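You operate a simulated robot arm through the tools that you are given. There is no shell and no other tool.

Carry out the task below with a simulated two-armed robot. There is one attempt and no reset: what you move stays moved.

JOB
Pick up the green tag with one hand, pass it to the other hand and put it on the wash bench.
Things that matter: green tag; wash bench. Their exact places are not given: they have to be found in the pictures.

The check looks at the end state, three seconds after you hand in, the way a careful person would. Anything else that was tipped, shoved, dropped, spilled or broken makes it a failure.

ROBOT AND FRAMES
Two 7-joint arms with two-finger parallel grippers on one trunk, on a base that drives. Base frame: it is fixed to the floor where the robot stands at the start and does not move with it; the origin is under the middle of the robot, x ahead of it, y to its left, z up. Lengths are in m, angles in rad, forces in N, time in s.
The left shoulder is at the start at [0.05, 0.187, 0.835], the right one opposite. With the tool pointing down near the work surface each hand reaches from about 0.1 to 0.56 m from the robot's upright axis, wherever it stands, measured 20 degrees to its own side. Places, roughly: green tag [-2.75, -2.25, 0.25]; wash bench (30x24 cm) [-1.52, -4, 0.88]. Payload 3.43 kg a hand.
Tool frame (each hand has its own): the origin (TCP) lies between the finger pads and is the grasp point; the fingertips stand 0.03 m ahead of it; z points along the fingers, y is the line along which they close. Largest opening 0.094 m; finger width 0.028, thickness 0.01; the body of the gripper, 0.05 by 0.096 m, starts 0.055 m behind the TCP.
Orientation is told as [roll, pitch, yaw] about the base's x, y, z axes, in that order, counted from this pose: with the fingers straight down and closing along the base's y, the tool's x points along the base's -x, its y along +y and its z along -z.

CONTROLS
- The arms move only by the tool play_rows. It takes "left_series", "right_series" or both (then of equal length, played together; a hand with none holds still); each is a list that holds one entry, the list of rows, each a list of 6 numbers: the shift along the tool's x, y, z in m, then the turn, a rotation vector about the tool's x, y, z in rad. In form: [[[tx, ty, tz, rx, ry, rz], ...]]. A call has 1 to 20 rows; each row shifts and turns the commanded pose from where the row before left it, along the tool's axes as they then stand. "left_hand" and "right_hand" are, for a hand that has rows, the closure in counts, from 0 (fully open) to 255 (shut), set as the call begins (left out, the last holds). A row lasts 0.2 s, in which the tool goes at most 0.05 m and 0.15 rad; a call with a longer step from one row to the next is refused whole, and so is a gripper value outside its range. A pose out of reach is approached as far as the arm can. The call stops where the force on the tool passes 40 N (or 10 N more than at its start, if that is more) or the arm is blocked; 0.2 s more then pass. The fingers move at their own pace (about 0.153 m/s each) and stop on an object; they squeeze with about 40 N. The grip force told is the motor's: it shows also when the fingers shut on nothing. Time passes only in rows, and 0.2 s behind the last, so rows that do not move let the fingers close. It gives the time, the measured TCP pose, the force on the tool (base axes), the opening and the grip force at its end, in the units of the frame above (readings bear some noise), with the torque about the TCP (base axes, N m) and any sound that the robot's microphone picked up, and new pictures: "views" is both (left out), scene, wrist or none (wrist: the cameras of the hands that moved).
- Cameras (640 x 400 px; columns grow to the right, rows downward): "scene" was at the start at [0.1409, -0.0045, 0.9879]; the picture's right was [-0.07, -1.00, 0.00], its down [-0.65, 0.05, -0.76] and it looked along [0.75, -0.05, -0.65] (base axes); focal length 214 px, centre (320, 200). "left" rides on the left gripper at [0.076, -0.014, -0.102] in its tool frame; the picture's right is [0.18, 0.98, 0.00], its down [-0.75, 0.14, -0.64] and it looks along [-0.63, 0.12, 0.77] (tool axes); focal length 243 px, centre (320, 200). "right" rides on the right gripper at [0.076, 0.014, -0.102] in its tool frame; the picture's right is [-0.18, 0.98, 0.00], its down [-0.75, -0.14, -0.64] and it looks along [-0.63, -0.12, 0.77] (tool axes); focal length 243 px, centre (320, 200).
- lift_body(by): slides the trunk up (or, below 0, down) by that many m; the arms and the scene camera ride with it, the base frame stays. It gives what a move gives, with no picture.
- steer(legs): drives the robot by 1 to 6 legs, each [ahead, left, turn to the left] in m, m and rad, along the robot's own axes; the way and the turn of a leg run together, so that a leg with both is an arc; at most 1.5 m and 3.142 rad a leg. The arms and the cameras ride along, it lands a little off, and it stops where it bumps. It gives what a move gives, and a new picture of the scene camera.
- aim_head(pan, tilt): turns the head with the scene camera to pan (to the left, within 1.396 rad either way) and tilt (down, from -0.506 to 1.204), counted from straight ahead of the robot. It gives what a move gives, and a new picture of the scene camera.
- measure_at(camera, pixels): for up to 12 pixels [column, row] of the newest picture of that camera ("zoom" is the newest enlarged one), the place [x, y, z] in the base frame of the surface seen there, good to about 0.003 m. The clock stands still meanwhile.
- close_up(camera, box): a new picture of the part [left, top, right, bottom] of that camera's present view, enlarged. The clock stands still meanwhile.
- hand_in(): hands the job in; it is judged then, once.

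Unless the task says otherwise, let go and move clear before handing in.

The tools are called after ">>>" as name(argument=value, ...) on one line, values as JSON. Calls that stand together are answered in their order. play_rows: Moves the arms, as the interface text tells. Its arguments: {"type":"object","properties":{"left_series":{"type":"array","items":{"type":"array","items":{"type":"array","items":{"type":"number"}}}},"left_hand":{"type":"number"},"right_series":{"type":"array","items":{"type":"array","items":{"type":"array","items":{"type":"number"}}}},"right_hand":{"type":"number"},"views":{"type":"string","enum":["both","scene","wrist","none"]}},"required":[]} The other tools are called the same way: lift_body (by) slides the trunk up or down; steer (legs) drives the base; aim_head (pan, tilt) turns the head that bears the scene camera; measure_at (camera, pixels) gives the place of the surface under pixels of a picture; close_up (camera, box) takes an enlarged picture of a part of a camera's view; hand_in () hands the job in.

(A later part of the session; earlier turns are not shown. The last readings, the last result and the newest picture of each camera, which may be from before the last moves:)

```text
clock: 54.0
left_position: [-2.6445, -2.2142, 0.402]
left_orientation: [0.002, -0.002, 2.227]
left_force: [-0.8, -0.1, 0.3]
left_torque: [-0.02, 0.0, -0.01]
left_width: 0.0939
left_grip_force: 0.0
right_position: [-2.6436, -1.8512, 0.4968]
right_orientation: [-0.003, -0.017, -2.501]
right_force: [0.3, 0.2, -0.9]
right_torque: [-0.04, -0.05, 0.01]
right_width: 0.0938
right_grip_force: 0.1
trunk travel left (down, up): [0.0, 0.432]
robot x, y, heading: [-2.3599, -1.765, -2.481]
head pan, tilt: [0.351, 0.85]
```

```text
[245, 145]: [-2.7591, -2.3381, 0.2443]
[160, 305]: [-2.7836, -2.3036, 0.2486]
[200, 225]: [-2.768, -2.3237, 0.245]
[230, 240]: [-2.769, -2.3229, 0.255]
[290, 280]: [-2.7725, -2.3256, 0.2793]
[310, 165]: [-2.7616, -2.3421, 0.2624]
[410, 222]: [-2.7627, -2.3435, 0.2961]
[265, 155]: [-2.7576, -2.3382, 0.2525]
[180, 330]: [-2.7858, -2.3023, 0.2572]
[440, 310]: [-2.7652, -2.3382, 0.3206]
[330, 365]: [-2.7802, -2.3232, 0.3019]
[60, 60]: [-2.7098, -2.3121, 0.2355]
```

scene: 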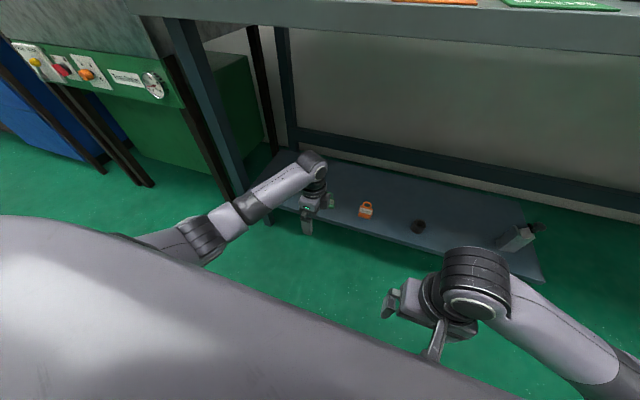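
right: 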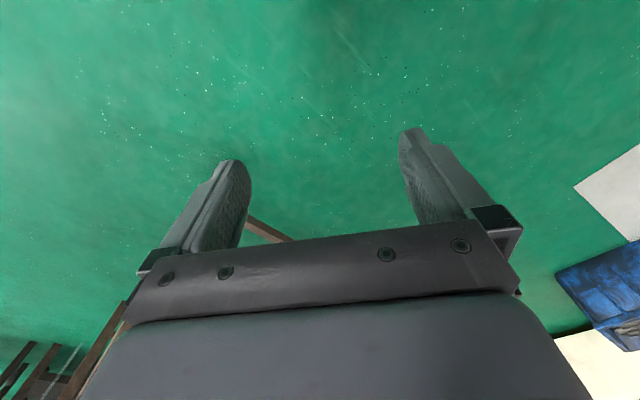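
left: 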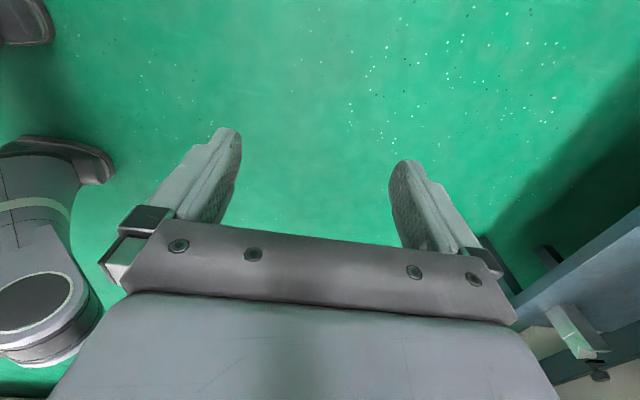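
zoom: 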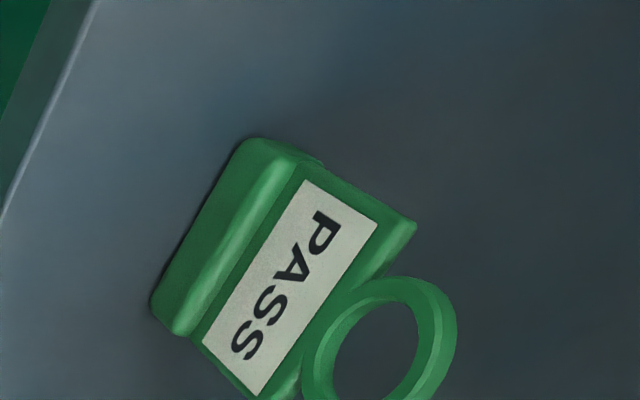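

The tag body centre is near (-2.774,-2.327), upper body plane at about (u -3.62), and its face is square to my hand's closing line within 2°. I drive ahead 0.13 m with the hand held high at z 0.40.

>>> steer(legs=[[0.13, 0, 0]])

>>> close_up(camera="left", box=[300, 0, 640, 212])

```text
clock: 55.3
left_position: [-2.7477, -2.2945, 0.4023]
left_orientation: [0.002, -0.001, 2.229]
left_force: [-0.9, 0.5, -0.4]
left_torque: [0.0, -0.02, 0.01]
left_width: 0.0938
left_grip_force: 0.0
right_position: [-2.7458, -1.9316, 0.4974]
right_orientation: [-0.005, -0.018, -2.498]
right_force: [0.0, 0.6, 0.4]
right_torque: [-0.01, 0.02, 0.03]
right_width: 0.094
right_grip_force: 0.0
trunk travel left (down, up): [0.0, 0.432]
robot x, y, heading: [-2.4621, -1.8416, -2.485]
head pan, tilt: [0.351, 0.85]
```

scene: 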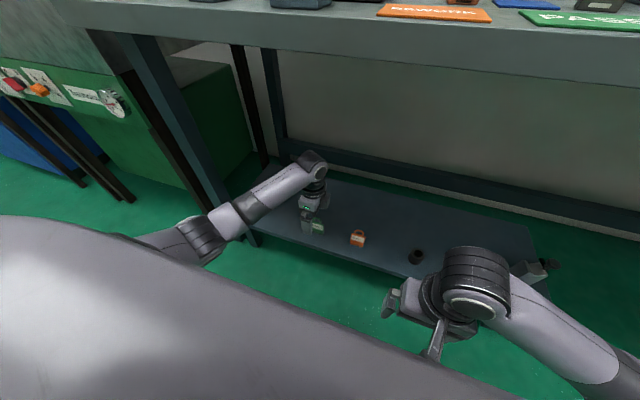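

```text
1.88 times, centred on (470, 106) of left
```

zoom: 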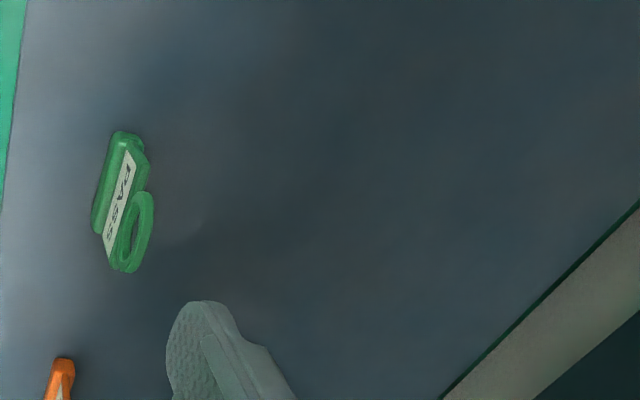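

The tag now shows at zoom (125,200), seen from above, and the rear finger at (205,340) clears it. I measure its top edges, front and back.

>>> measure_at(camera="zoom", pixels=[[140, 150], [148, 175], [116, 205], [98, 225], [120, 135], [150, 200], [118, 265], [140, 205], [130, 240], [106, 240], [148, 230], [122, 180]])

>>> close_up(camera="left", box=[320, 50, 420, 160])

```text
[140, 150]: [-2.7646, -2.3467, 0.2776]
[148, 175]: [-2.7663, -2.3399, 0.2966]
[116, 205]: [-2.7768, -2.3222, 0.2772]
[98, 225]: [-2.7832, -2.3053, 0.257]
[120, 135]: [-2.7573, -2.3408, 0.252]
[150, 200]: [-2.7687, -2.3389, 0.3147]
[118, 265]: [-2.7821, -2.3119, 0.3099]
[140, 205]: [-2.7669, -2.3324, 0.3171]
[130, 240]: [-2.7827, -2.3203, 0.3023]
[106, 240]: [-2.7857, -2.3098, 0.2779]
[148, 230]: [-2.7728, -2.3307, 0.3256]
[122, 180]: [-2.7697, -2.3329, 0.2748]
```

```text
3.64 times, centred on (370, 105) of left
```

zoom: 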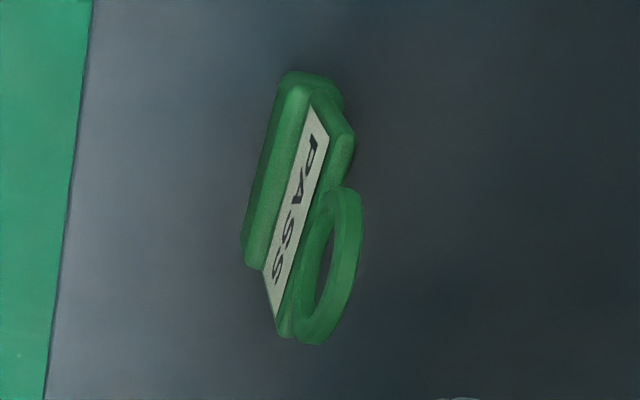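

The tag's upper body is about 6 mm thick with its middle at (-2.776,-2.3265), and its face is turned 2.4° from my closing line. I shift the hand 0.042 m along its y, 0.008 m along x, and turn by 0.042 rad, still at z 0.40.

>>> play_rows(left_series=[[[0.004, 0.021, 0, 0, 0, 0.021], [0.004, 0.021, 0, 0, 0, 0.021]]], left_hand=0, views="wrist")

```text
clock: 55.9
left_position: [-2.7763, -2.3264, 0.4021]
left_orientation: [0.002, -0.001, 2.185]
left_force: [-0.2, -0.6, -0.9]
left_torque: [0.01, 0.0, -0.01]
left_width: 0.094
left_grip_force: 0.1
right_position: [-2.745, -1.9316, 0.4972]
right_orientation: [-0.005, -0.017, -2.499]
right_force: [0.0, -0.3, 0.4]
right_torque: [-0.05, 0.01, 0.0]
right_width: 0.0941
right_grip_force: 0.0
trunk travel left (down, up): [0.0, 0.432]
robot x, y, heading: [-2.4609, -1.8418, -2.483]
head pan, tilt: [0.351, 0.85]
```

left: 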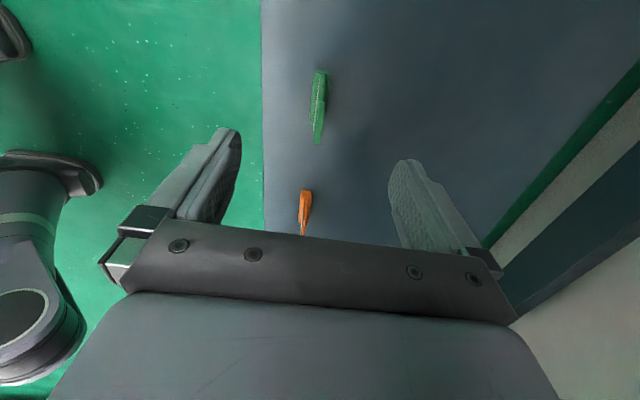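

The tag stands edge-on at (318,105), midway between the fingertips (240 and 392). I verify once more with a few points before lowering.

>>> measure_at(camera="left", pixels=[[318, 80], [318, 100], [317, 120], [316, 138], [312, 100], [324, 95], [322, 75], [314, 85]])

>>> close_up(camera="left", box=[270, 55, 370, 155])

```text
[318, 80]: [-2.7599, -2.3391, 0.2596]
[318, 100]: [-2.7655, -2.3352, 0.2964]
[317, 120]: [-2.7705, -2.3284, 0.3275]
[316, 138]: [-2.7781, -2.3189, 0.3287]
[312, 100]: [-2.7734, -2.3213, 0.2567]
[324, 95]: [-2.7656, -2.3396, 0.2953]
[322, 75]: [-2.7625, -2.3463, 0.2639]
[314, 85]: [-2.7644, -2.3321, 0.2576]
```

```text
4.00 times, centred on (320, 105) of left
```

zoom: 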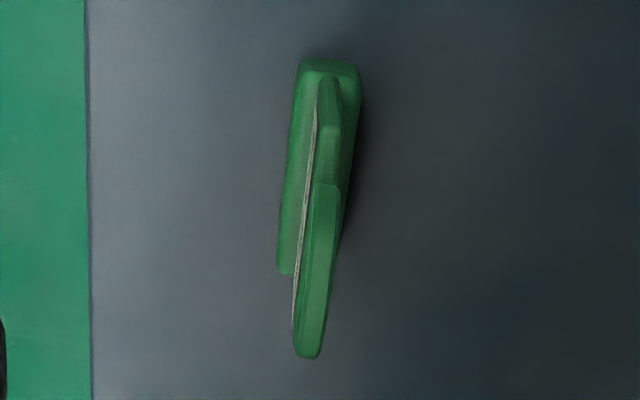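

The ring top lies at n 3.607, within 3 mm of my hand's middle. I lower the open hand 0.104 m so the fingers straddle the ring and label, tips above the foot.

>>> play_rows(left_series=[[[0, -0.001, 0.026, 0, 0, 0], [0, 0, 0.026, 0, 0, 0], [0, 0, 0.026, 0, 0, 0], [0, 0, 0.026, 0, 0, 0]]], views="both")

```text
clock: 56.9
left_position: [-2.7748, -2.3262, 0.2982]
left_orientation: [0.003, -0.001, 2.186]
left_force: [-0.4, -0.2, -0.1]
left_torque: [-0.05, 0.03, -0.02]
left_width: 0.0941
left_grip_force: 0.1
right_position: [-2.7463, -1.9311, 0.497]
right_orientation: [-0.005, -0.018, -2.497]
right_force: [0.6, 0.1, 0.4]
right_torque: [0.0, -0.02, 0.0]
right_width: 0.0939
right_grip_force: 0.1
trunk travel left (down, up): [0.0, 0.432]
robot x, y, heading: [-2.4656, -1.8426, -2.478]
head pan, tilt: [0.351, 0.85]
```

scene: 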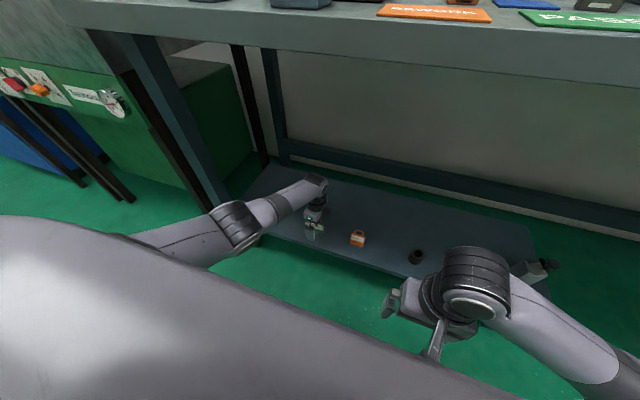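
left: 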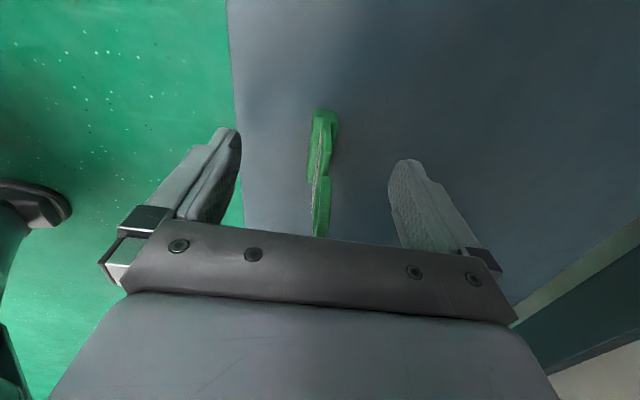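

The tag at (322,175) stands between the open fingers with no contact force. I close the left hand on it.

>>> play_rows(left_series=[[[0, 0, 0, 0, 0, 0], [0, 0, 0, 0, 0, 0], [0, 0, 0, 0, 0, 0], [0, 0, 0, 0, 0, 0]]], left_hand=255, views="wrist")

```text
clock: 57.9
left_position: [-2.7749, -2.3262, 0.2983]
left_orientation: [0.002, -0.002, 2.188]
left_force: [0.7, -0.1, -0.5]
left_torque: [0.02, 0.02, 0.0]
left_width: 0.0086
left_grip_force: 40.3
right_position: [-2.7447, -1.9312, 0.4964]
right_orientation: [-0.006, -0.017, -2.499]
right_force: [-0.2, 0.0, 0.1]
right_torque: [0.03, 0.04, -0.01]
right_width: 0.0937
right_grip_force: 0.1
trunk travel left (down, up): [0.0, 0.432]
robot x, y, heading: [-2.4616, -1.8419, -2.481]
head pan, tilt: [0.351, 0.85]
```

left: 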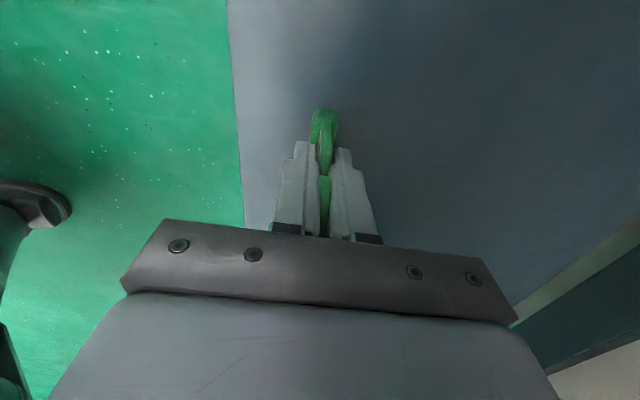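

The tag is held at 8.6 mm with 40 N. I lift it straight up 0.10 m.

>>> play_rows(left_series=[[[0, 0, -0.01, 0, 0, 0], [0, 0, -0.02, 0, 0, 0], [0, 0, -0.03, 0, 0, 0], [0, 0, -0.04, 0, 0, 0]]], views="both")

```text
clock: 58.9
left_position: [-2.7743, -2.3269, 0.3988]
left_orientation: [0.001, -0.002, 2.186]
left_force: [-0.1, -0.4, -1.6]
left_torque: [0.02, -0.01, 0.0]
left_width: 0.0088
left_grip_force: 39.9
right_position: [-2.7457, -1.9319, 0.497]
right_orientation: [-0.006, -0.018, -2.501]
right_force: [-0.1, -0.6, 0.1]
right_torque: [-0.02, 0.02, 0.02]
right_width: 0.0939
right_grip_force: 0.0
trunk travel left (down, up): [0.0, 0.432]
robot x, y, heading: [-2.4611, -1.845, -2.48]
head pan, tilt: [0.351, 0.85]
```

scene: 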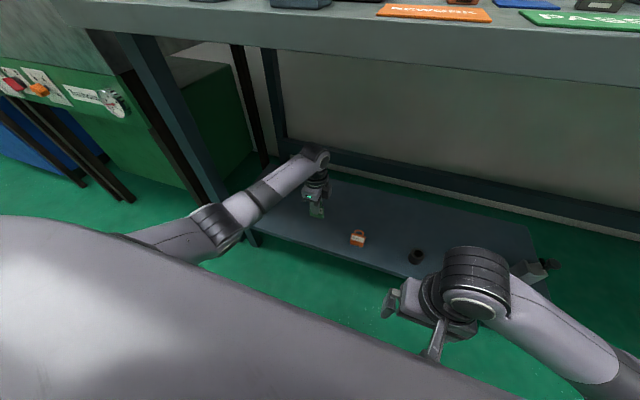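
left: 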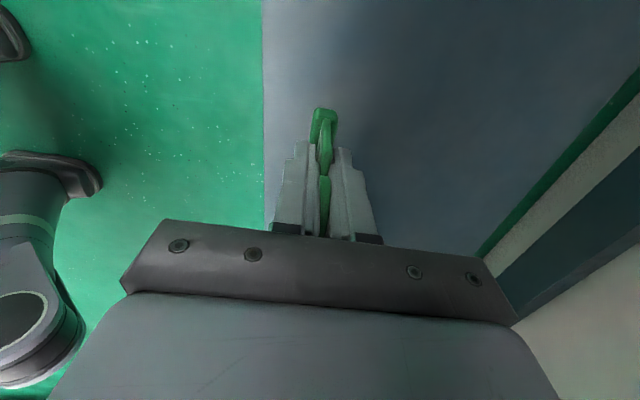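

The tag is lifted clear of the shelf, and the orange tag and nut still stand at (358,238) and (415,257). I back away from the bench, shift right into the open floor, and raise the trunk.

>>> steer(legs=[[-0.22, 0, 0], [0, -0.25, 0], [-0.2, 0, 0]])

>>> lift_body(by=0.3)

>>> aim_head(pan=0.0, tilt=0.75)

```text
clock: 64.2
left_position: [-2.5944, -1.8711, 0.3964]
left_orientation: [0.001, -0.002, 2.188]
left_force: [-1.0, 0.2, 0.0]
left_torque: [-0.01, 0.02, -0.01]
left_width: 0.0087
left_grip_force: 39.9
right_position: [-2.5656, -1.4771, 0.4963]
right_orientation: [-0.005, -0.017, -2.499]
right_force: [-1.0, -0.6, 0.1]
right_torque: [0.01, -0.04, 0.03]
right_width: 0.0942
right_grip_force: 0.0
trunk travel left (down, up): [0.0, 0.432]
robot x, y, heading: [-2.2809, -1.3839, -2.482]
head pan, tilt: [0.351, 0.85]
```

scene: 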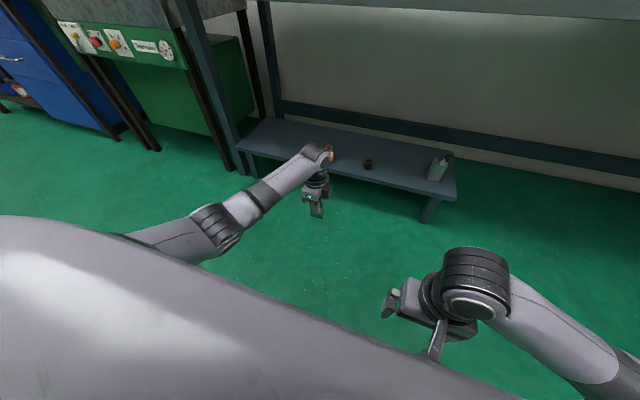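

```text
clock: 67.2
left_position: [-2.5938, -1.8704, 0.6996]
left_orientation: [0.0, -0.002, 2.186]
left_force: [0.8, -0.4, -0.2]
left_torque: [-0.02, -0.01, 0.05]
left_width: 0.0088
left_grip_force: 40.6
right_position: [-2.5657, -1.477, 0.798]
right_orientation: [-0.005, -0.017, -2.499]
right_force: [0.1, -0.6, 0.3]
right_torque: [-0.04, -0.02, 0.01]
right_width: 0.094
right_grip_force: 0.1
trunk travel left (down, up): [-0.3, 0.132]
robot x, y, heading: [-2.2806, -1.3862, -2.478]
head pan, tilt: [0.351, 0.85]
```

```text
clock: 68.0
left_position: [-2.5939, -1.8721, 0.6972]
left_orientation: [0.001, -0.002, 2.187]
left_force: [-0.3, 0.2, 0.2]
left_torque: [-0.03, -0.01, 0.02]
left_width: 0.0088
left_grip_force: 39.9
right_position: [-2.5664, -1.4766, 0.7966]
right_orientation: [-0.005, -0.016, -2.5]
right_force: [0.2, -0.2, 0.5]
right_torque: [0.02, 0.02, 0.01]
right_width: 0.0941
right_grip_force: 0.1
trunk travel left (down, up): [-0.3, 0.132]
robot x, y, heading: [-2.284, -1.3861, -2.477]
head pan, tilt: [0.0, 0.75]
```

scene: 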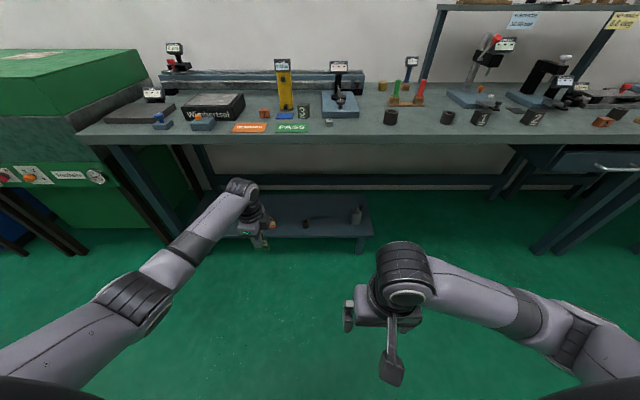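

The scene shows the left hand with the tag at (262,240) and the right hand at (385,310), both over open floor. I bring the left hand with the tag to the middle (turning it so the tag faces right-back) and move and turn the right hand outward at the same time.

>>> play_rows(left_series=[[[-0.0355, -0.0096, -0.0205, 0, 0, 0], [-0.0355, -0.0096, -0.0205, 0, 0, 0], [-0.0355, -0.0096, -0.0205, 0, 0, 0], [-0.0355, -0.0096, -0.0205, 0, 0, 0], [0, 0, 0, 0, 0, -0.1496], [0, 0, 0, 0, 0, -0.1496], [0, 0, 0, 0, 0, -0.1496], [0, 0, 0, 0, 0, -0.1496], [0, 0, 0, 0, 0, -0.1496], [0, 0, 0, 0, 0, -0.1496], [0, 0, 0, 0, 0, -0.1496]]], right_series=[[[-0.03, -0.025, 0, 0, 0, 0], [-0.03, -0.025, 0, 0, 0, 0], [-0.03, -0.025, 0, 0, 0, 0], [-0.03, -0.025, 0, 0, 0, 0], [0, 0, 0, 0, 0, -0.146], [0, 0, 0, 0, 0, -0.146], [0, 0, 0, 0, 0, -0.146], [0, 0, 0, 0, 0, -0.146], [0, 0, 0, 0, 0, -0.146], [0, 0, 0, 0, 0, -0.146], [0, 0, 0, 0, 0, -0.146]]], right_hand=0, views="both")

```text
clock: 70.4
left_position: [-2.6437, -1.7328, 0.7804]
left_orientation: [-0.001, -0.005, -3.045]
left_force: [0.3, 0.6, 0.7]
left_torque: [0.01, -0.01, 0.01]
left_width: 0.0
left_grip_force: 32.4
right_position: [-2.721, -1.4675, 0.8002]
right_orientation: [-0.017, -0.006, -1.474]
right_force: [0.4, -0.6, 1.1]
right_torque: [0.02, 0.0, 0.03]
right_width: 0.094
right_grip_force: 0.0
trunk travel left (down, up): [-0.3, 0.132]
robot x, y, heading: [-2.2812, -1.3896, -2.484]
head pan, tilt: [0.0, 0.75]
```

scene: 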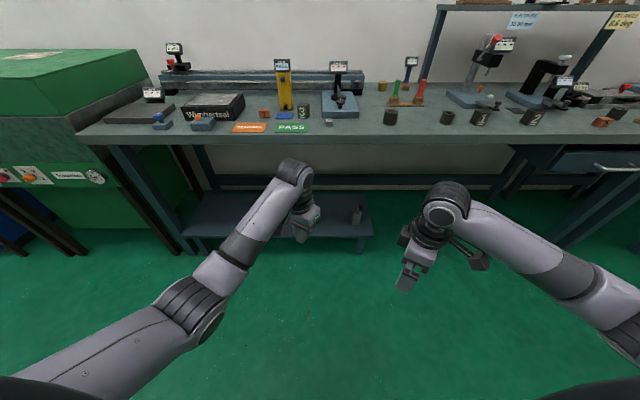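
right: 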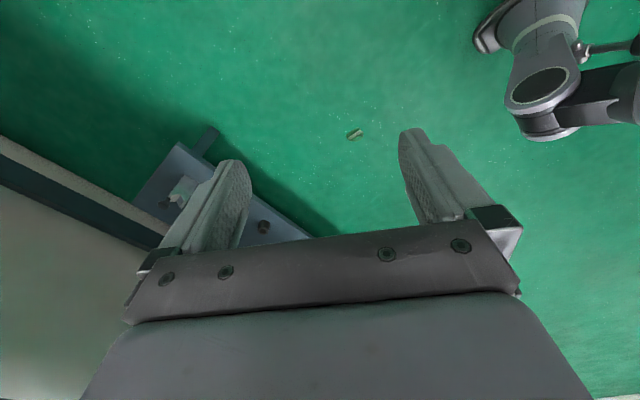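
left: 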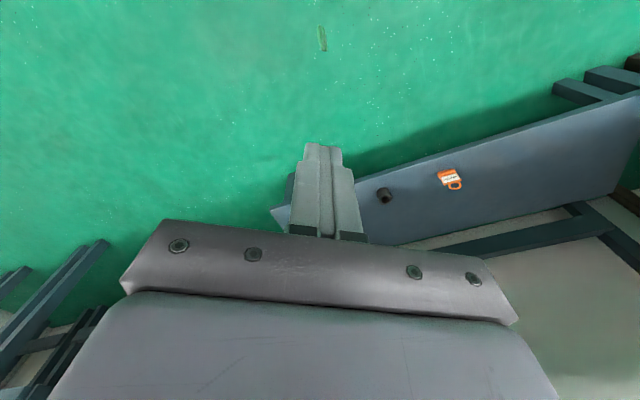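

The left hand is now shut on nothing (width 0.0): the tag slipped out and lies on the floor, seen at (355,133) in the right camera and (322,38) in the left. I measure where it lies and look closer.

>>> measure_at(camera="right", pixels=[[355, 133], [348, 136], [361, 130]])

>>> measure_at(camera="left", pixels=[[322, 38], [321, 28], [323, 48]])

>>> close_up(camera="right", box=[315, 108, 395, 158])

>>> close_up(camera="left", box=[282, 10, 362, 60])

```text
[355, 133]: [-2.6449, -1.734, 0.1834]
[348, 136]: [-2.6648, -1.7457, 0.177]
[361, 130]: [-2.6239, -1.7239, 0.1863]
```

```text
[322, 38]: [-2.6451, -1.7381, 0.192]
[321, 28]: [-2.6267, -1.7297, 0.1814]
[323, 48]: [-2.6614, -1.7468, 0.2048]
```

```text
8.00 times, centred on (355, 133) of right
```

zoom: 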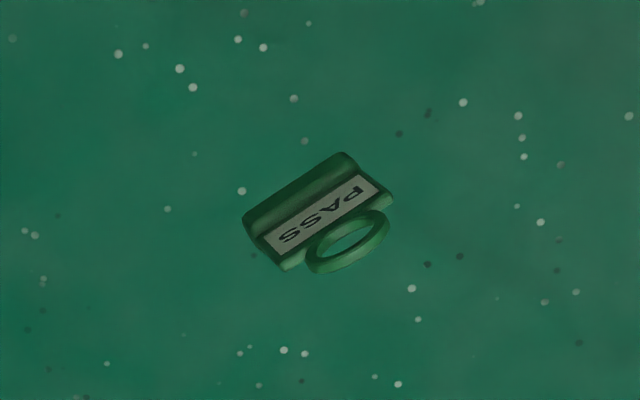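

```text
8.00 times, centred on (322, 35) of left
```

zoom: 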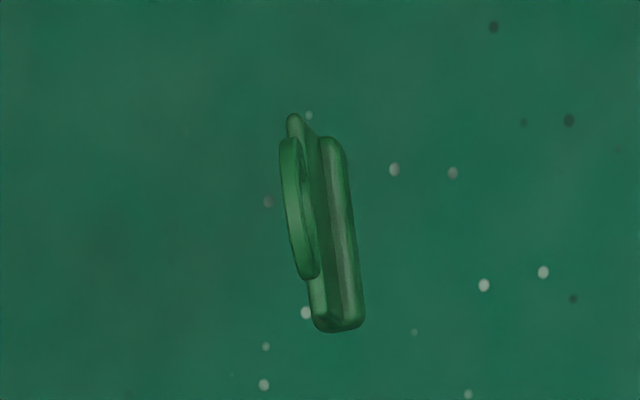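

The readings put the tag in mid-air at z 0.19 directly under the hand, so it is still falling. I let time pass without moving and look again.

>>> play_rows(left_series=[[[0, 0, 0, 0, 0, 0], [0, 0, 0, 0, 0, 0], [0, 0, 0, 0, 0, 0], [0, 0, 0, 0, 0, 0], [0, 0, 0, 0, 0, 0], [0, 0, 0, 0, 0, 0]]], right_series=[[[0, 0, 0, 0, 0, 0], [0, 0, 0, 0, 0, 0], [0, 0, 0, 0, 0, 0], [0, 0, 0, 0, 0, 0], [0, 0, 0, 0, 0, 0], [0, 0, 0, 0, 0, 0]]], views="both")

```text
clock: 71.8
left_position: [-2.6435, -1.7338, 0.7808]
left_orientation: [0.001, -0.001, -3.048]
left_force: [0.2, -0.2, -0.2]
left_torque: [0.03, -0.01, 0.01]
left_width: 0.0
left_grip_force: 33.1
right_position: [-2.7219, -1.4681, 0.8006]
right_orientation: [-0.017, -0.005, -1.477]
right_force: [0.2, -0.2, 0.3]
right_torque: [-0.04, 0.02, 0.0]
right_width: 0.094
right_grip_force: 0.2
trunk travel left (down, up): [-0.3, 0.132]
robot x, y, heading: [-2.2808, -1.386, -2.478]
head pan, tilt: [0.0, 0.75]
```

scene: 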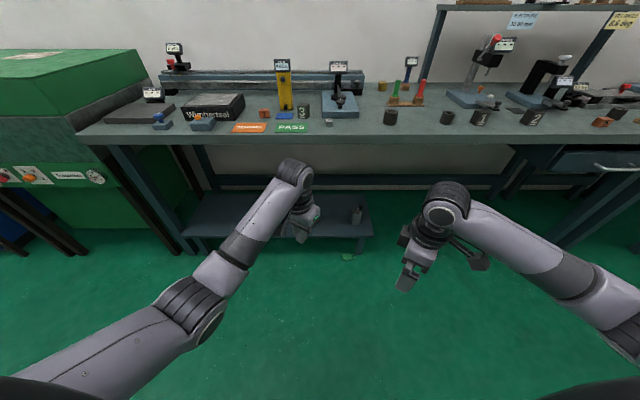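
right: 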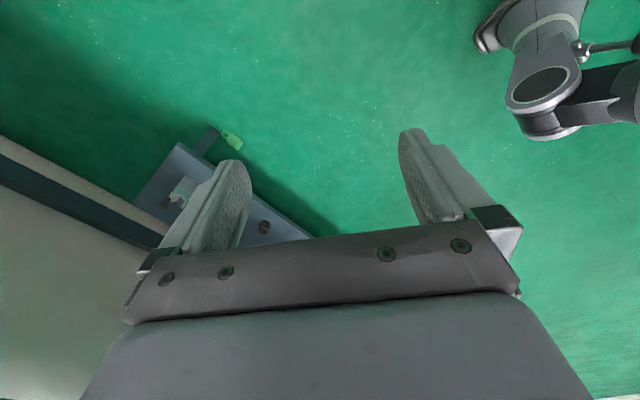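
left: 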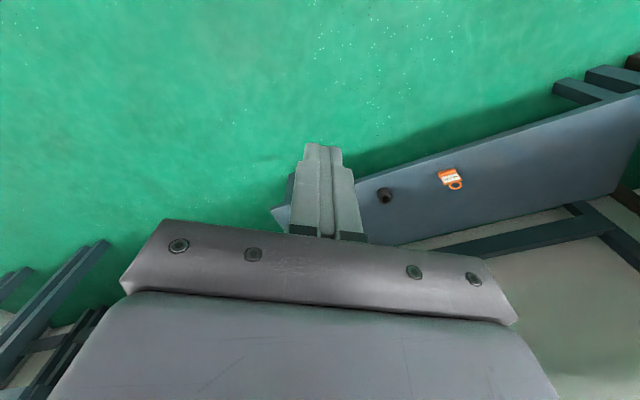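

The tag has come to rest on the floor near the shelf leg, at (232,138) in the right camera and (347,257) in the scene. I measure it and zoom in.

>>> measure_at(camera="right", pixels=[[226, 134], [232, 139], [239, 147], [236, 135], [230, 145]])

>>> close_up(camera="right", box=[192, 110, 272, 160])

>>> close_up(camera="scene", box=[300, 225, 400, 287])

>>> measure_at(camera="scene", pixels=[[347, 257], [341, 257], [352, 256], [360, 252], [365, 235]])

```text
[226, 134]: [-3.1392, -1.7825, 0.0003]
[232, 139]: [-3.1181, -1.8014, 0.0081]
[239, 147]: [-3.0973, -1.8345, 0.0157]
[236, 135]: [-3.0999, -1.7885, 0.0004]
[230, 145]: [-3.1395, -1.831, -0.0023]
```

```text
8.00 times, centred on (232, 135) of right
```

zoom: 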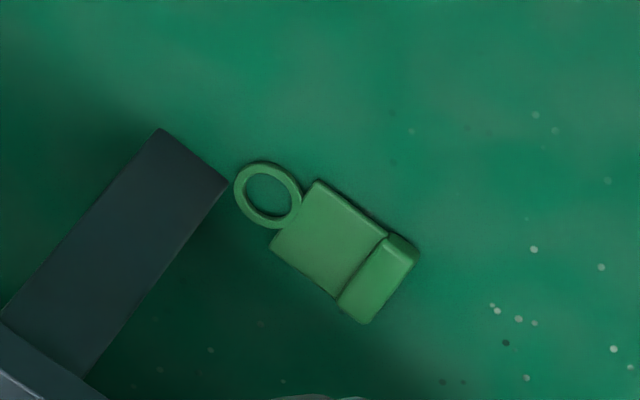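

```text
6.40 times, centred on (350, 256) of scene
```

zoom: 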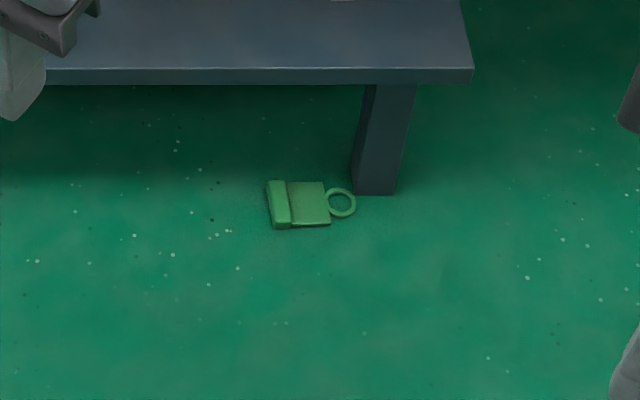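

```text
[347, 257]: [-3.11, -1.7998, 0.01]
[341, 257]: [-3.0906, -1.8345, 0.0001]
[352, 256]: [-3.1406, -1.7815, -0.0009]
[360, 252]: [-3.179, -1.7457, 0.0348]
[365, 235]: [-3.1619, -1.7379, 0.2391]
```

The tag lies flat, label down, right in front of the shelf's right front leg, with the ring toward the leg and the foot to the left. I measure its corners in the zoom.

>>> measure_at(camera="zoom", pixels=[[268, 183], [275, 226], [288, 190], [291, 224], [322, 184], [330, 222], [300, 205], [340, 190], [354, 205], [341, 203], [362, 190], [395, 190]])

```text
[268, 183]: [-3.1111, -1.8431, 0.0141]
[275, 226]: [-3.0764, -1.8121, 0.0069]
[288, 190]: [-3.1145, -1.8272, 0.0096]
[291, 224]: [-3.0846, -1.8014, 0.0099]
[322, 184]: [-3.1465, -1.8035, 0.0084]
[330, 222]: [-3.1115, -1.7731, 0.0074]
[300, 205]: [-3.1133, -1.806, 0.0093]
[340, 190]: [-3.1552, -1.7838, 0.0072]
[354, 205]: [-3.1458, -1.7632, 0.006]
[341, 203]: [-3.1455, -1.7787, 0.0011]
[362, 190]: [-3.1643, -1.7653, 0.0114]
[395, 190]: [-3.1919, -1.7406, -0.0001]
```

The tag's middle is at (-3.113,-1.806), half under the shelf's front edge (shelf edge at u -3.56, tag from u -3.54 to -3.59), its long axis parallel to the shelf. Before planning a floor pick I look down to see how far my own base sticks out in front.

>>> aim_head(pan=0.0, tilt=1.2)

>>> aim_head(pan=0.9, tilt=1.2)

```text
clock: 72.7
left_position: [-2.6443, -1.7329, 0.7803]
left_orientation: [-0.002, -0.003, -3.048]
left_force: [0.0, 0.1, 0.0]
left_torque: [0.01, 0.07, 0.02]
left_width: 0.0
left_grip_force: 33.0
right_position: [-2.7209, -1.4679, 0.7999]
right_orientation: [-0.019, -0.004, -1.476]
right_force: [0.5, -0.6, -0.1]
right_torque: [0.04, 0.01, -0.02]
right_width: 0.0942
right_grip_force: 0.0
trunk travel left (down, up): [-0.3, 0.132]
robot x, y, heading: [-2.2767, -1.3867, -2.48]
head pan, tilt: [0.0, 1.201]
```

scene: 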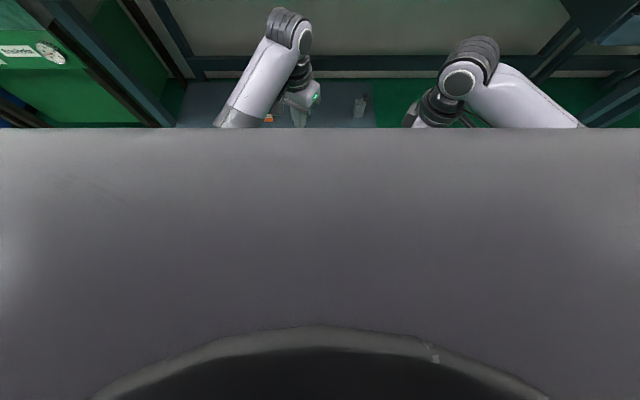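

```text
clock: 73.9
left_position: [-2.6446, -1.7327, 0.7805]
left_orientation: [-0.002, -0.003, -3.049]
left_force: [0.1, 0.5, 0.8]
left_torque: [0.02, 0.02, 0.0]
left_width: 0.0002
left_grip_force: 32.8
right_position: [-2.7223, -1.4685, 0.8002]
right_orientation: [-0.018, -0.005, -1.477]
right_force: [-0.2, -0.7, 0.1]
right_torque: [0.01, 0.0, -0.01]
right_width: 0.0941
right_grip_force: 0.1
trunk travel left (down, up): [-0.3, 0.132]
robot x, y, heading: [-2.2842, -1.3882, -2.483]
head pan, tilt: [0.901, 1.201]
```

scene: 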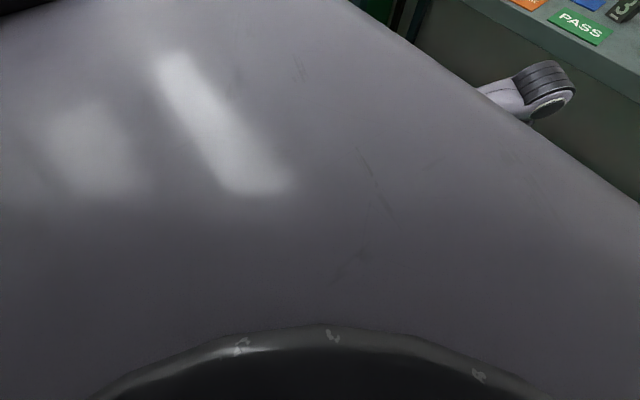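

The big torso hides the base from the head. I lower the trunk fully and test in the open floor how low and how far the left hand (fingers shut) can reach.

>>> lift_body(by=-0.3)

>>> play_rows(left_series=[[[0, 0, 0, 0, 0, -0.142], [0, 0, 0, 0, 0, -0.142], [0, 0, 0, 0, 0, -0.142], [0, 0, 0, 0, 0, -0.143], [0.015, 0.035, 0, 0, 0, 0], [0.015, 0.035, 0, 0, 0, 0], [0.015, 0.035, 0, 0, 0, 0], [0.015, 0.035, 0, 0, 0, 0], [0, 0, 0.04, 0, 0, 0], [0, 0, 0.04, 0, 0, 0], [0, 0, 0.04, 0, 0, 0], [0, 0, 0.04, 0, 0, 0], [0, 0, 0.04, 0, 0, 0]]], views="none")

>>> aim_head(pan=0.3, tilt=0.85)

```text
clock: 76.9
left_position: [-2.6444, -1.7325, 0.4804]
left_orientation: [-0.002, -0.003, -3.051]
left_force: [1.2, -0.2, -0.6]
left_torque: [0.0, 0.01, 0.0]
left_width: 0.0002
left_grip_force: 33.3
right_position: [-2.7212, -1.4686, 0.4995]
right_orientation: [-0.017, -0.006, -1.477]
right_force: [-0.2, 0.1, 0.3]
right_torque: [0.0, -0.03, 0.0]
right_width: 0.0941
right_grip_force: 0.0
trunk travel left (down, up): [0.0, 0.432]
robot x, y, heading: [-2.2843, -1.3874, -2.484]
head pan, tilt: [0.901, 1.201]
```

```text
clock: 79.7
left_position: [-2.5117, -1.8058, 0.2794]
left_orientation: [-0.002, 0.0, -2.48]
left_force: [0.4, -0.1, 0.5]
left_torque: [0.0, 0.0, -0.05]
left_width: 0.0
left_grip_force: 32.6
right_position: [-2.7223, -1.4679, 0.4993]
right_orientation: [-0.019, -0.005, -1.476]
right_force: [0.0, -0.3, -0.9]
right_torque: [-0.01, -0.01, -0.03]
right_width: 0.0939
right_grip_force: 0.0
trunk travel left (down, up): [0.0, 0.432]
robot x, y, heading: [-2.2844, -1.3874, -2.483]
head pan, tilt: [0.901, 1.201]
```

```text
clock: 80.7
left_position: [-2.5125, -1.8061, 0.2803]
left_orientation: [-0.004, -0.001, -2.48]
left_force: [-1.2, -0.9, 0.1]
left_torque: [-0.03, 0.01, 0.03]
left_width: 0.0
left_grip_force: 33.2
right_position: [-2.7228, -1.468, 0.4988]
right_orientation: [-0.016, -0.004, -1.478]
right_force: [-0.4, -0.8, 0.1]
right_torque: [0.0, 0.04, -0.01]
right_width: 0.0941
right_grip_force: 0.0
trunk travel left (down, up): [0.0, 0.432]
robot x, y, heading: [-2.284, -1.3864, -2.479]
head pan, tilt: [0.3, 0.85]
```

scene: 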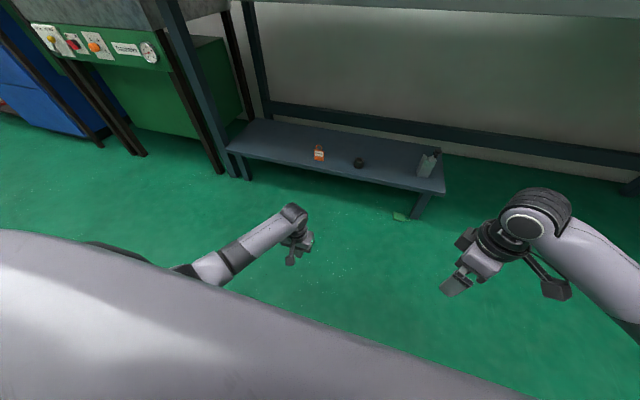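

The left hand is at z 0.28, 0.44 m ahead, upright. I lower it further toward the floor to find the limit.

>>> play_rows(left_series=[[[0, 0, 0.03, 0, 0, 0], [0, 0, 0.03, 0, 0, 0], [0, 0, 0.03, 0, 0, 0], [0, 0, 0.03, 0, 0, 0], [0, 0, 0.03, 0, 0, 0], [0, 0, 0.03, 0, 0, 0]]], views="scene")

```text
clock: 82.3
left_position: [-2.4943, -1.8354, 0.1543]
left_orientation: [0.036, -0.025, -2.454]
left_force: [0.8, 0.2, -0.5]
left_torque: [-0.02, -0.03, 0.01]
left_width: 0.0002
left_grip_force: 32.8
left hand out of reach, approached as far as the arm can: row 5, 6
right_position: [-2.7214, -1.4677, 0.4995]
right_orientation: [-0.017, -0.002, -1.475]
right_force: [-0.3, 0.4, 0.6]
right_torque: [0.04, -0.03, -0.02]
right_width: 0.094
right_grip_force: 0.0
trunk travel left (down, up): [0.0, 0.432]
robot x, y, heading: [-2.2832, -1.3859, -2.48]
head pan, tilt: [0.3, 0.85]
stopped in row 6 (left hand): the arm was blocked; the commanded pose is now the measured one
```

scene: 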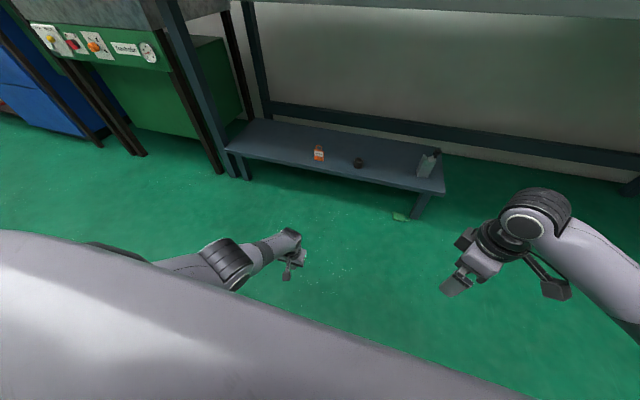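

Upright and 0.44 m ahead, the hand bottoms out at z 0.155, so the floor is not reachable straight in front. I raise the hand and turn its camera sideways to see my own base and find where the floor can be reached.

>>> play_rows(left_series=[[[0, 0, -0.04, 0, 0, 0], [0, 0, -0.04, 0, 0, 0], [0, 0, -0.04, 0, 0, 0.15], [0, 0, -0.04, 0, 0, 0.15], [0, 0, -0.04, 0, 0, 0.15], [0, 0, -0.04, 0, 0, 0.15], [0, 0, -0.04, 0, 0, 0.15], [0, 0, 0, 0, 0, 0.15], [0, 0, 0, 0, 0, 0.15], [0, 0, 0, 0, 0, 0.15], [0, 0, 0, 0, 0, 0.15], [0, 0, 0, 0, 0, 0.15], [0, 0, 0, 0, 0, 0.15], [0, 0, 0, 0, 0, 0.15], [0, 0, 0, 0, 0, 0.15]]], views="wrist")

```text
clock: 85.5
left_position: [-2.4959, -1.8202, 0.4351]
left_orientation: [0.009, 0.039, 1.874]
left_force: [0.2, -0.8, 0.3]
left_torque: [0.02, -0.03, 0.0]
left_width: 0.0
left_grip_force: 32.9
right_position: [-2.7218, -1.4669, 0.4982]
right_orientation: [-0.018, -0.006, -1.476]
right_force: [-0.1, 0.1, -0.7]
right_torque: [-0.03, 0.03, 0.0]
right_width: 0.0941
right_grip_force: 0.0
trunk travel left (down, up): [0.0, 0.432]
robot x, y, heading: [-2.2822, -1.386, -2.482]
head pan, tilt: [0.3, 0.85]
```

left: 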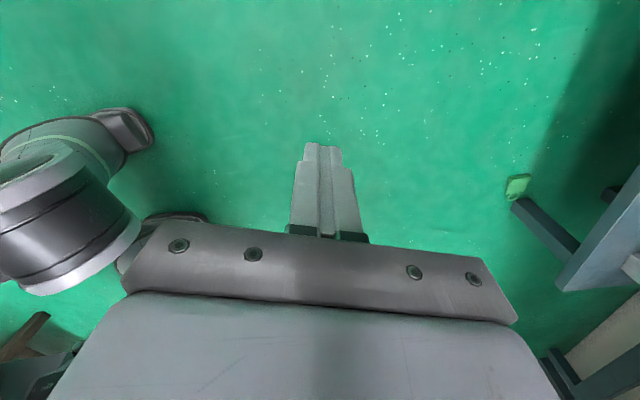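

The left camera now shows my own trunk cylinder at (60,240) with base feet at (130,130) and (175,218), and the tag at (517,187) by the shelf leg. I measure these to map my base.

>>> measure_at(camera="left", pixels=[[130, 125], [150, 140], [115, 115], [175, 217], [205, 218], [60, 260], [120, 230], [60, 150], [20, 170], [517, 185], [160, 150], [60, 290]])

>>> close_up(camera="left", box=[0, 60, 240, 210])

```text
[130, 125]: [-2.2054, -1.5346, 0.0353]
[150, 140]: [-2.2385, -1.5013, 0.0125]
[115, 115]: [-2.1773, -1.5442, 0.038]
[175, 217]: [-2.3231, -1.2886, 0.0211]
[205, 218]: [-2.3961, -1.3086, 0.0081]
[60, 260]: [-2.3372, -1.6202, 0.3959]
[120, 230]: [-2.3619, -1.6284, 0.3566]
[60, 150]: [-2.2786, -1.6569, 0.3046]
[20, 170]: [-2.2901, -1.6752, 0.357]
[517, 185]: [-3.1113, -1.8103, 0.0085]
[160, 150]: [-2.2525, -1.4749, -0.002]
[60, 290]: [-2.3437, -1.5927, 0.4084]
```

```text
2.67 times, centred on (120, 135) of left
```

zoom: 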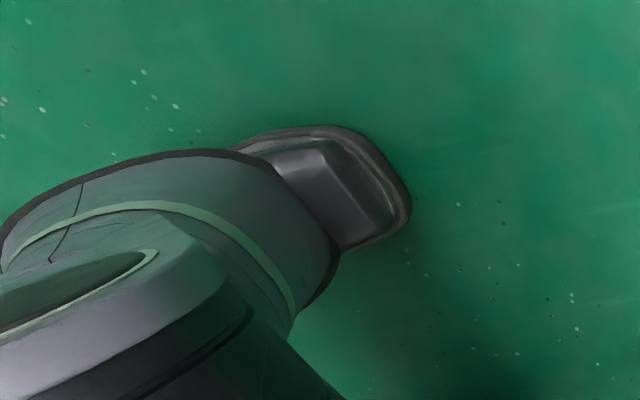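

My base feet lie only at about X 0.04, so the floor close in front of me is free; the cylinder in view is my own elbow. I bring the left hand back to straight yaw, closer in (0.27 m ahead), tilt it 17° forward, and then test how low it can reach there.

>>> play_rows(left_series=[[[0, 0, 0, 0, 0, -0.1482], [0, 0, 0, 0, 0, -0.1482], [0, 0, 0, 0, 0, -0.1482], [0, 0, 0, 0, 0, -0.1482], [0, 0, 0, 0, 0, -0.1482], [0, 0, 0, 0, 0, -0.1482], [0, 0, 0, 0, 0, -0.1482], [0, 0, 0, 0, 0, -0.1482], [0, 0, 0, 0, 0, -0.1482], [0, 0, 0, 0, 0, -0.1482], [0, 0, 0, 0, 0, -0.1482], [0, 0, 0, 0, 0, -0.1482], [0, 0, 0, 0, 0, -0.1482], [0.035, 0, 0.02, 0, 0, 0], [0.035, 0, 0.02, 0, 0, 0], [0.03, 0, 0.02, 0, 0, 0], [0, 0, 0, 0, -0.15, 0], [0, 0, 0, 0, -0.15, 0]]], views="wrist")

```text
clock: 89.3
left_position: [-2.4184, -1.7606, 0.3717]
left_orientation: [0.032, -0.325, -2.489]
left_force: [0.1, -0.5, -0.9]
left_torque: [-0.01, 0.0, 0.01]
left_width: 0.0
left_grip_force: 32.5
right_position: [-2.7217, -1.4681, 0.4993]
right_orientation: [-0.016, -0.005, -1.479]
right_force: [0.1, 0.1, 0.0]
right_torque: [0.0, 0.01, -0.01]
right_width: 0.0941
right_grip_force: 0.1
trunk travel left (down, up): [0.0, 0.432]
robot x, y, heading: [-2.2817, -1.3849, -2.476]
head pan, tilt: [0.3, 0.85]
```

left: 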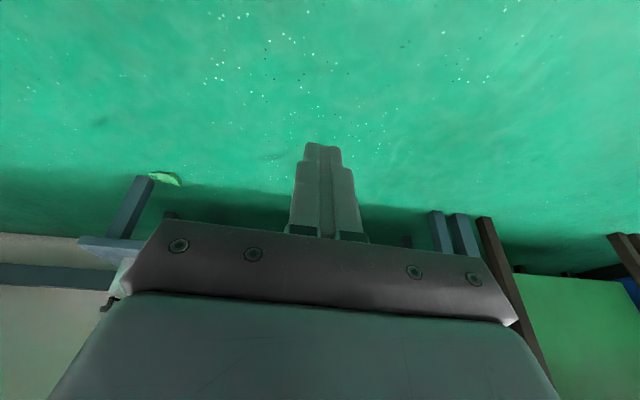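

Hand at X 0.34, z 0.37, tilted 18.6°. I move it down and slightly inward toward X 0.28.

>>> play_rows(left_series=[[[0.0201, 0, 0.0284, 0, 0, 0], [0.0201, 0, 0.0284, 0, 0, 0], [0.0201, 0, 0.0284, 0, 0, 0], [0.0201, 0, 0.0284, 0, 0, 0], [0.0201, 0, 0.0284, 0, 0, 0], [0.0201, 0, 0.0284, 0, 0, 0]]], views="none")

```text
clock: 89.8
left_position: [-2.4083, -1.7569, 0.3433]
left_orientation: [0.032, -0.327, -2.483]
left_force: [7.5, 0.4, 20.6]
left_torque: [1.64, -1.34, -0.54]
left_width: 0.0001
left_grip_force: 33.2
right_position: [-2.7227, -1.4672, 0.5002]
right_orientation: [-0.017, -0.004, -1.476]
right_force: [-0.2, -0.1, 0.6]
right_torque: [-0.04, -0.02, 0.0]
right_width: 0.0939
right_grip_force: 0.0
trunk travel left (down, up): [0.0, 0.432]
robot x, y, heading: [-2.2811, -1.3876, -2.479]
head pan, tilt: [0.3, 0.85]
stopped in row 2 (left hand): the force on the tool passed its limit at 90 N (the readings are from after the stop); the commanded pose is now the measured one
```

The hand touched my own knee-like lower body (measured at about X 0.2, z 0.35), so the floor can only be reached beside me. I free the hand upward, level it, and turn it a quarter turn so its camera faces inward, for reaching down at my left side.

>>> play_rows(left_series=[[[-0.0286, 0, -0.022, 0, 0, 0], [-0.0286, 0, -0.022, 0, 0, 0], [0, 0, -0.02, 0, 0.109, 0], [0, 0, -0.02, 0, 0.109, 0], [0, 0, -0.02, 0, 0.109, 0], [0, 0, 0, 0, 0, -0.1428], [0, 0, 0, 0, 0, -0.1428], [0, 0, 0, 0, 0, -0.1428], [0, 0, 0, 0, 0, -0.1428], [0, 0, 0, 0, 0, -0.1428], [0, 0, 0, 0, 0, -0.1428], [0, 0, 0, 0, 0, -0.1428], [0, 0, 0, 0, 0, -0.1428], [0, 0, 0, 0, 0, -0.1428], [0, 0, 0, 0, 0, -0.1428], [0, 0, 0, 0, 0, -0.1428]]], views="both")

```text
clock: 93.2
left_position: [-2.4335, -1.771, 0.4593]
left_orientation: [0.0, -0.03, -0.899]
left_force: [-0.3, -0.4, -1.2]
left_torque: [0.0, 0.02, -0.01]
left_width: 0.0
left_grip_force: 32.7
right_position: [-2.7211, -1.468, 0.5]
right_orientation: [-0.016, -0.005, -1.476]
right_force: [0.2, 0.1, -0.2]
right_torque: [0.0, 0.01, 0.0]
right_width: 0.094
right_grip_force: 0.1
trunk travel left (down, up): [0.0, 0.432]
robot x, y, heading: [-2.2809, -1.3878, -2.48]
head pan, tilt: [0.3, 0.85]
```

scene: 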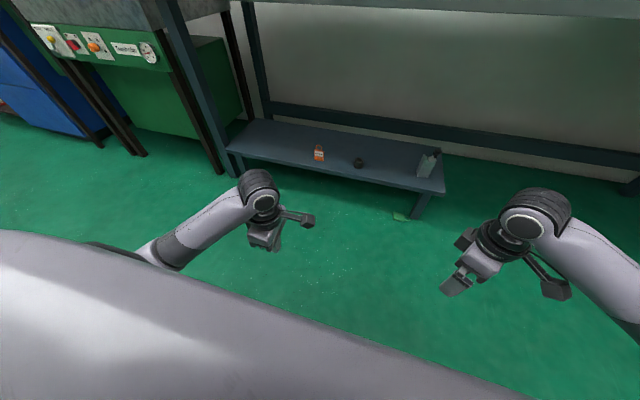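
left: 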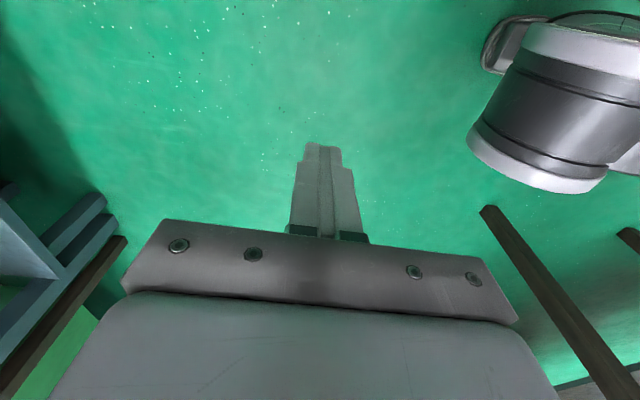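

The scene view shows the left hand with its camera arm pointing to my right (305,218), and the left camera shows my knee cylinder at (560,110). I measure the knee's outline.

>>> measure_at(camera="left", pixels=[[475, 130], [530, 60], [560, 110], [540, 185], [600, 185], [490, 55], [500, 35], [620, 120], [505, 95], [450, 100]])

>>> measure_at(camera="scene", pixels=[[308, 220], [258, 185], [265, 240], [215, 215], [175, 250]])

```text
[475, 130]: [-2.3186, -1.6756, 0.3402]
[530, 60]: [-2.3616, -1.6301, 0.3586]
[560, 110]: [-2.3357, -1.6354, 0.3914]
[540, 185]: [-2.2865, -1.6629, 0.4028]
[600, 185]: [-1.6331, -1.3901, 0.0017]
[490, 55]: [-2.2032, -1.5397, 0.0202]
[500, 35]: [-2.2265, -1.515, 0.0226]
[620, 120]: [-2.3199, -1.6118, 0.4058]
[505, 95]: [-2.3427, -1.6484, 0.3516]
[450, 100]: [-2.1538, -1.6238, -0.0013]
```

```text
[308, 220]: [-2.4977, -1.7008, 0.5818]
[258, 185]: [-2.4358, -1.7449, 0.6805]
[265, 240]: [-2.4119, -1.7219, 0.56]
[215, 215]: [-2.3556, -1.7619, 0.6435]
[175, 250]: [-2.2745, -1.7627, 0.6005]
```

My knee reaches X 0.21, Y 0.215 at z 0.3–0.4, so reaching down at Y ≥ 0.33 should pass it. I swing the left hand out to the side (Y 0.42, X 0.12), still high.

>>> play_rows(left_series=[[[-0.042, 0, 0, 0, 0, 0], [-0.042, 0, 0, 0, 0, 0], [-0.042, 0, 0, 0, 0, 0], [-0.042, 0, 0, 0, 0, 0], [-0.042, 0, 0, 0, 0, 0], [0, 0.0393, 0, 0, 0, 0], [0, 0.0393, 0, 0, 0, 0], [0, 0.0393, 0, 0, 0, 0], [0, 0.0393, 0, 0, 0, 0], [0, 0.0393, 0, 0, 0, 0], [0, 0.0393, 0, 0, 0, 0]]], views="wrist")

```text
clock: 95.6
left_position: [-2.1161, -1.7919, 0.4642]
left_orientation: [0.0, -0.028, -0.901]
left_force: [-0.1, -0.5, -0.1]
left_torque: [-0.02, 0.02, 0.04]
left_width: 0.0002
left_grip_force: 33.1
right_position: [-2.7225, -1.469, 0.4992]
right_orientation: [-0.018, -0.006, -1.478]
right_force: [0.4, 0.4, 0.4]
right_torque: [0.01, 0.0, -0.02]
right_width: 0.0937
right_grip_force: 0.1
trunk travel left (down, up): [0.0, 0.432]
robot x, y, heading: [-2.2822, -1.39, -2.479]
head pan, tilt: [0.3, 0.85]
```

left: 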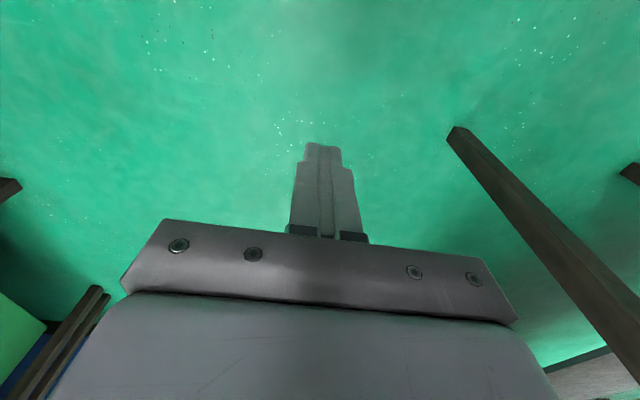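

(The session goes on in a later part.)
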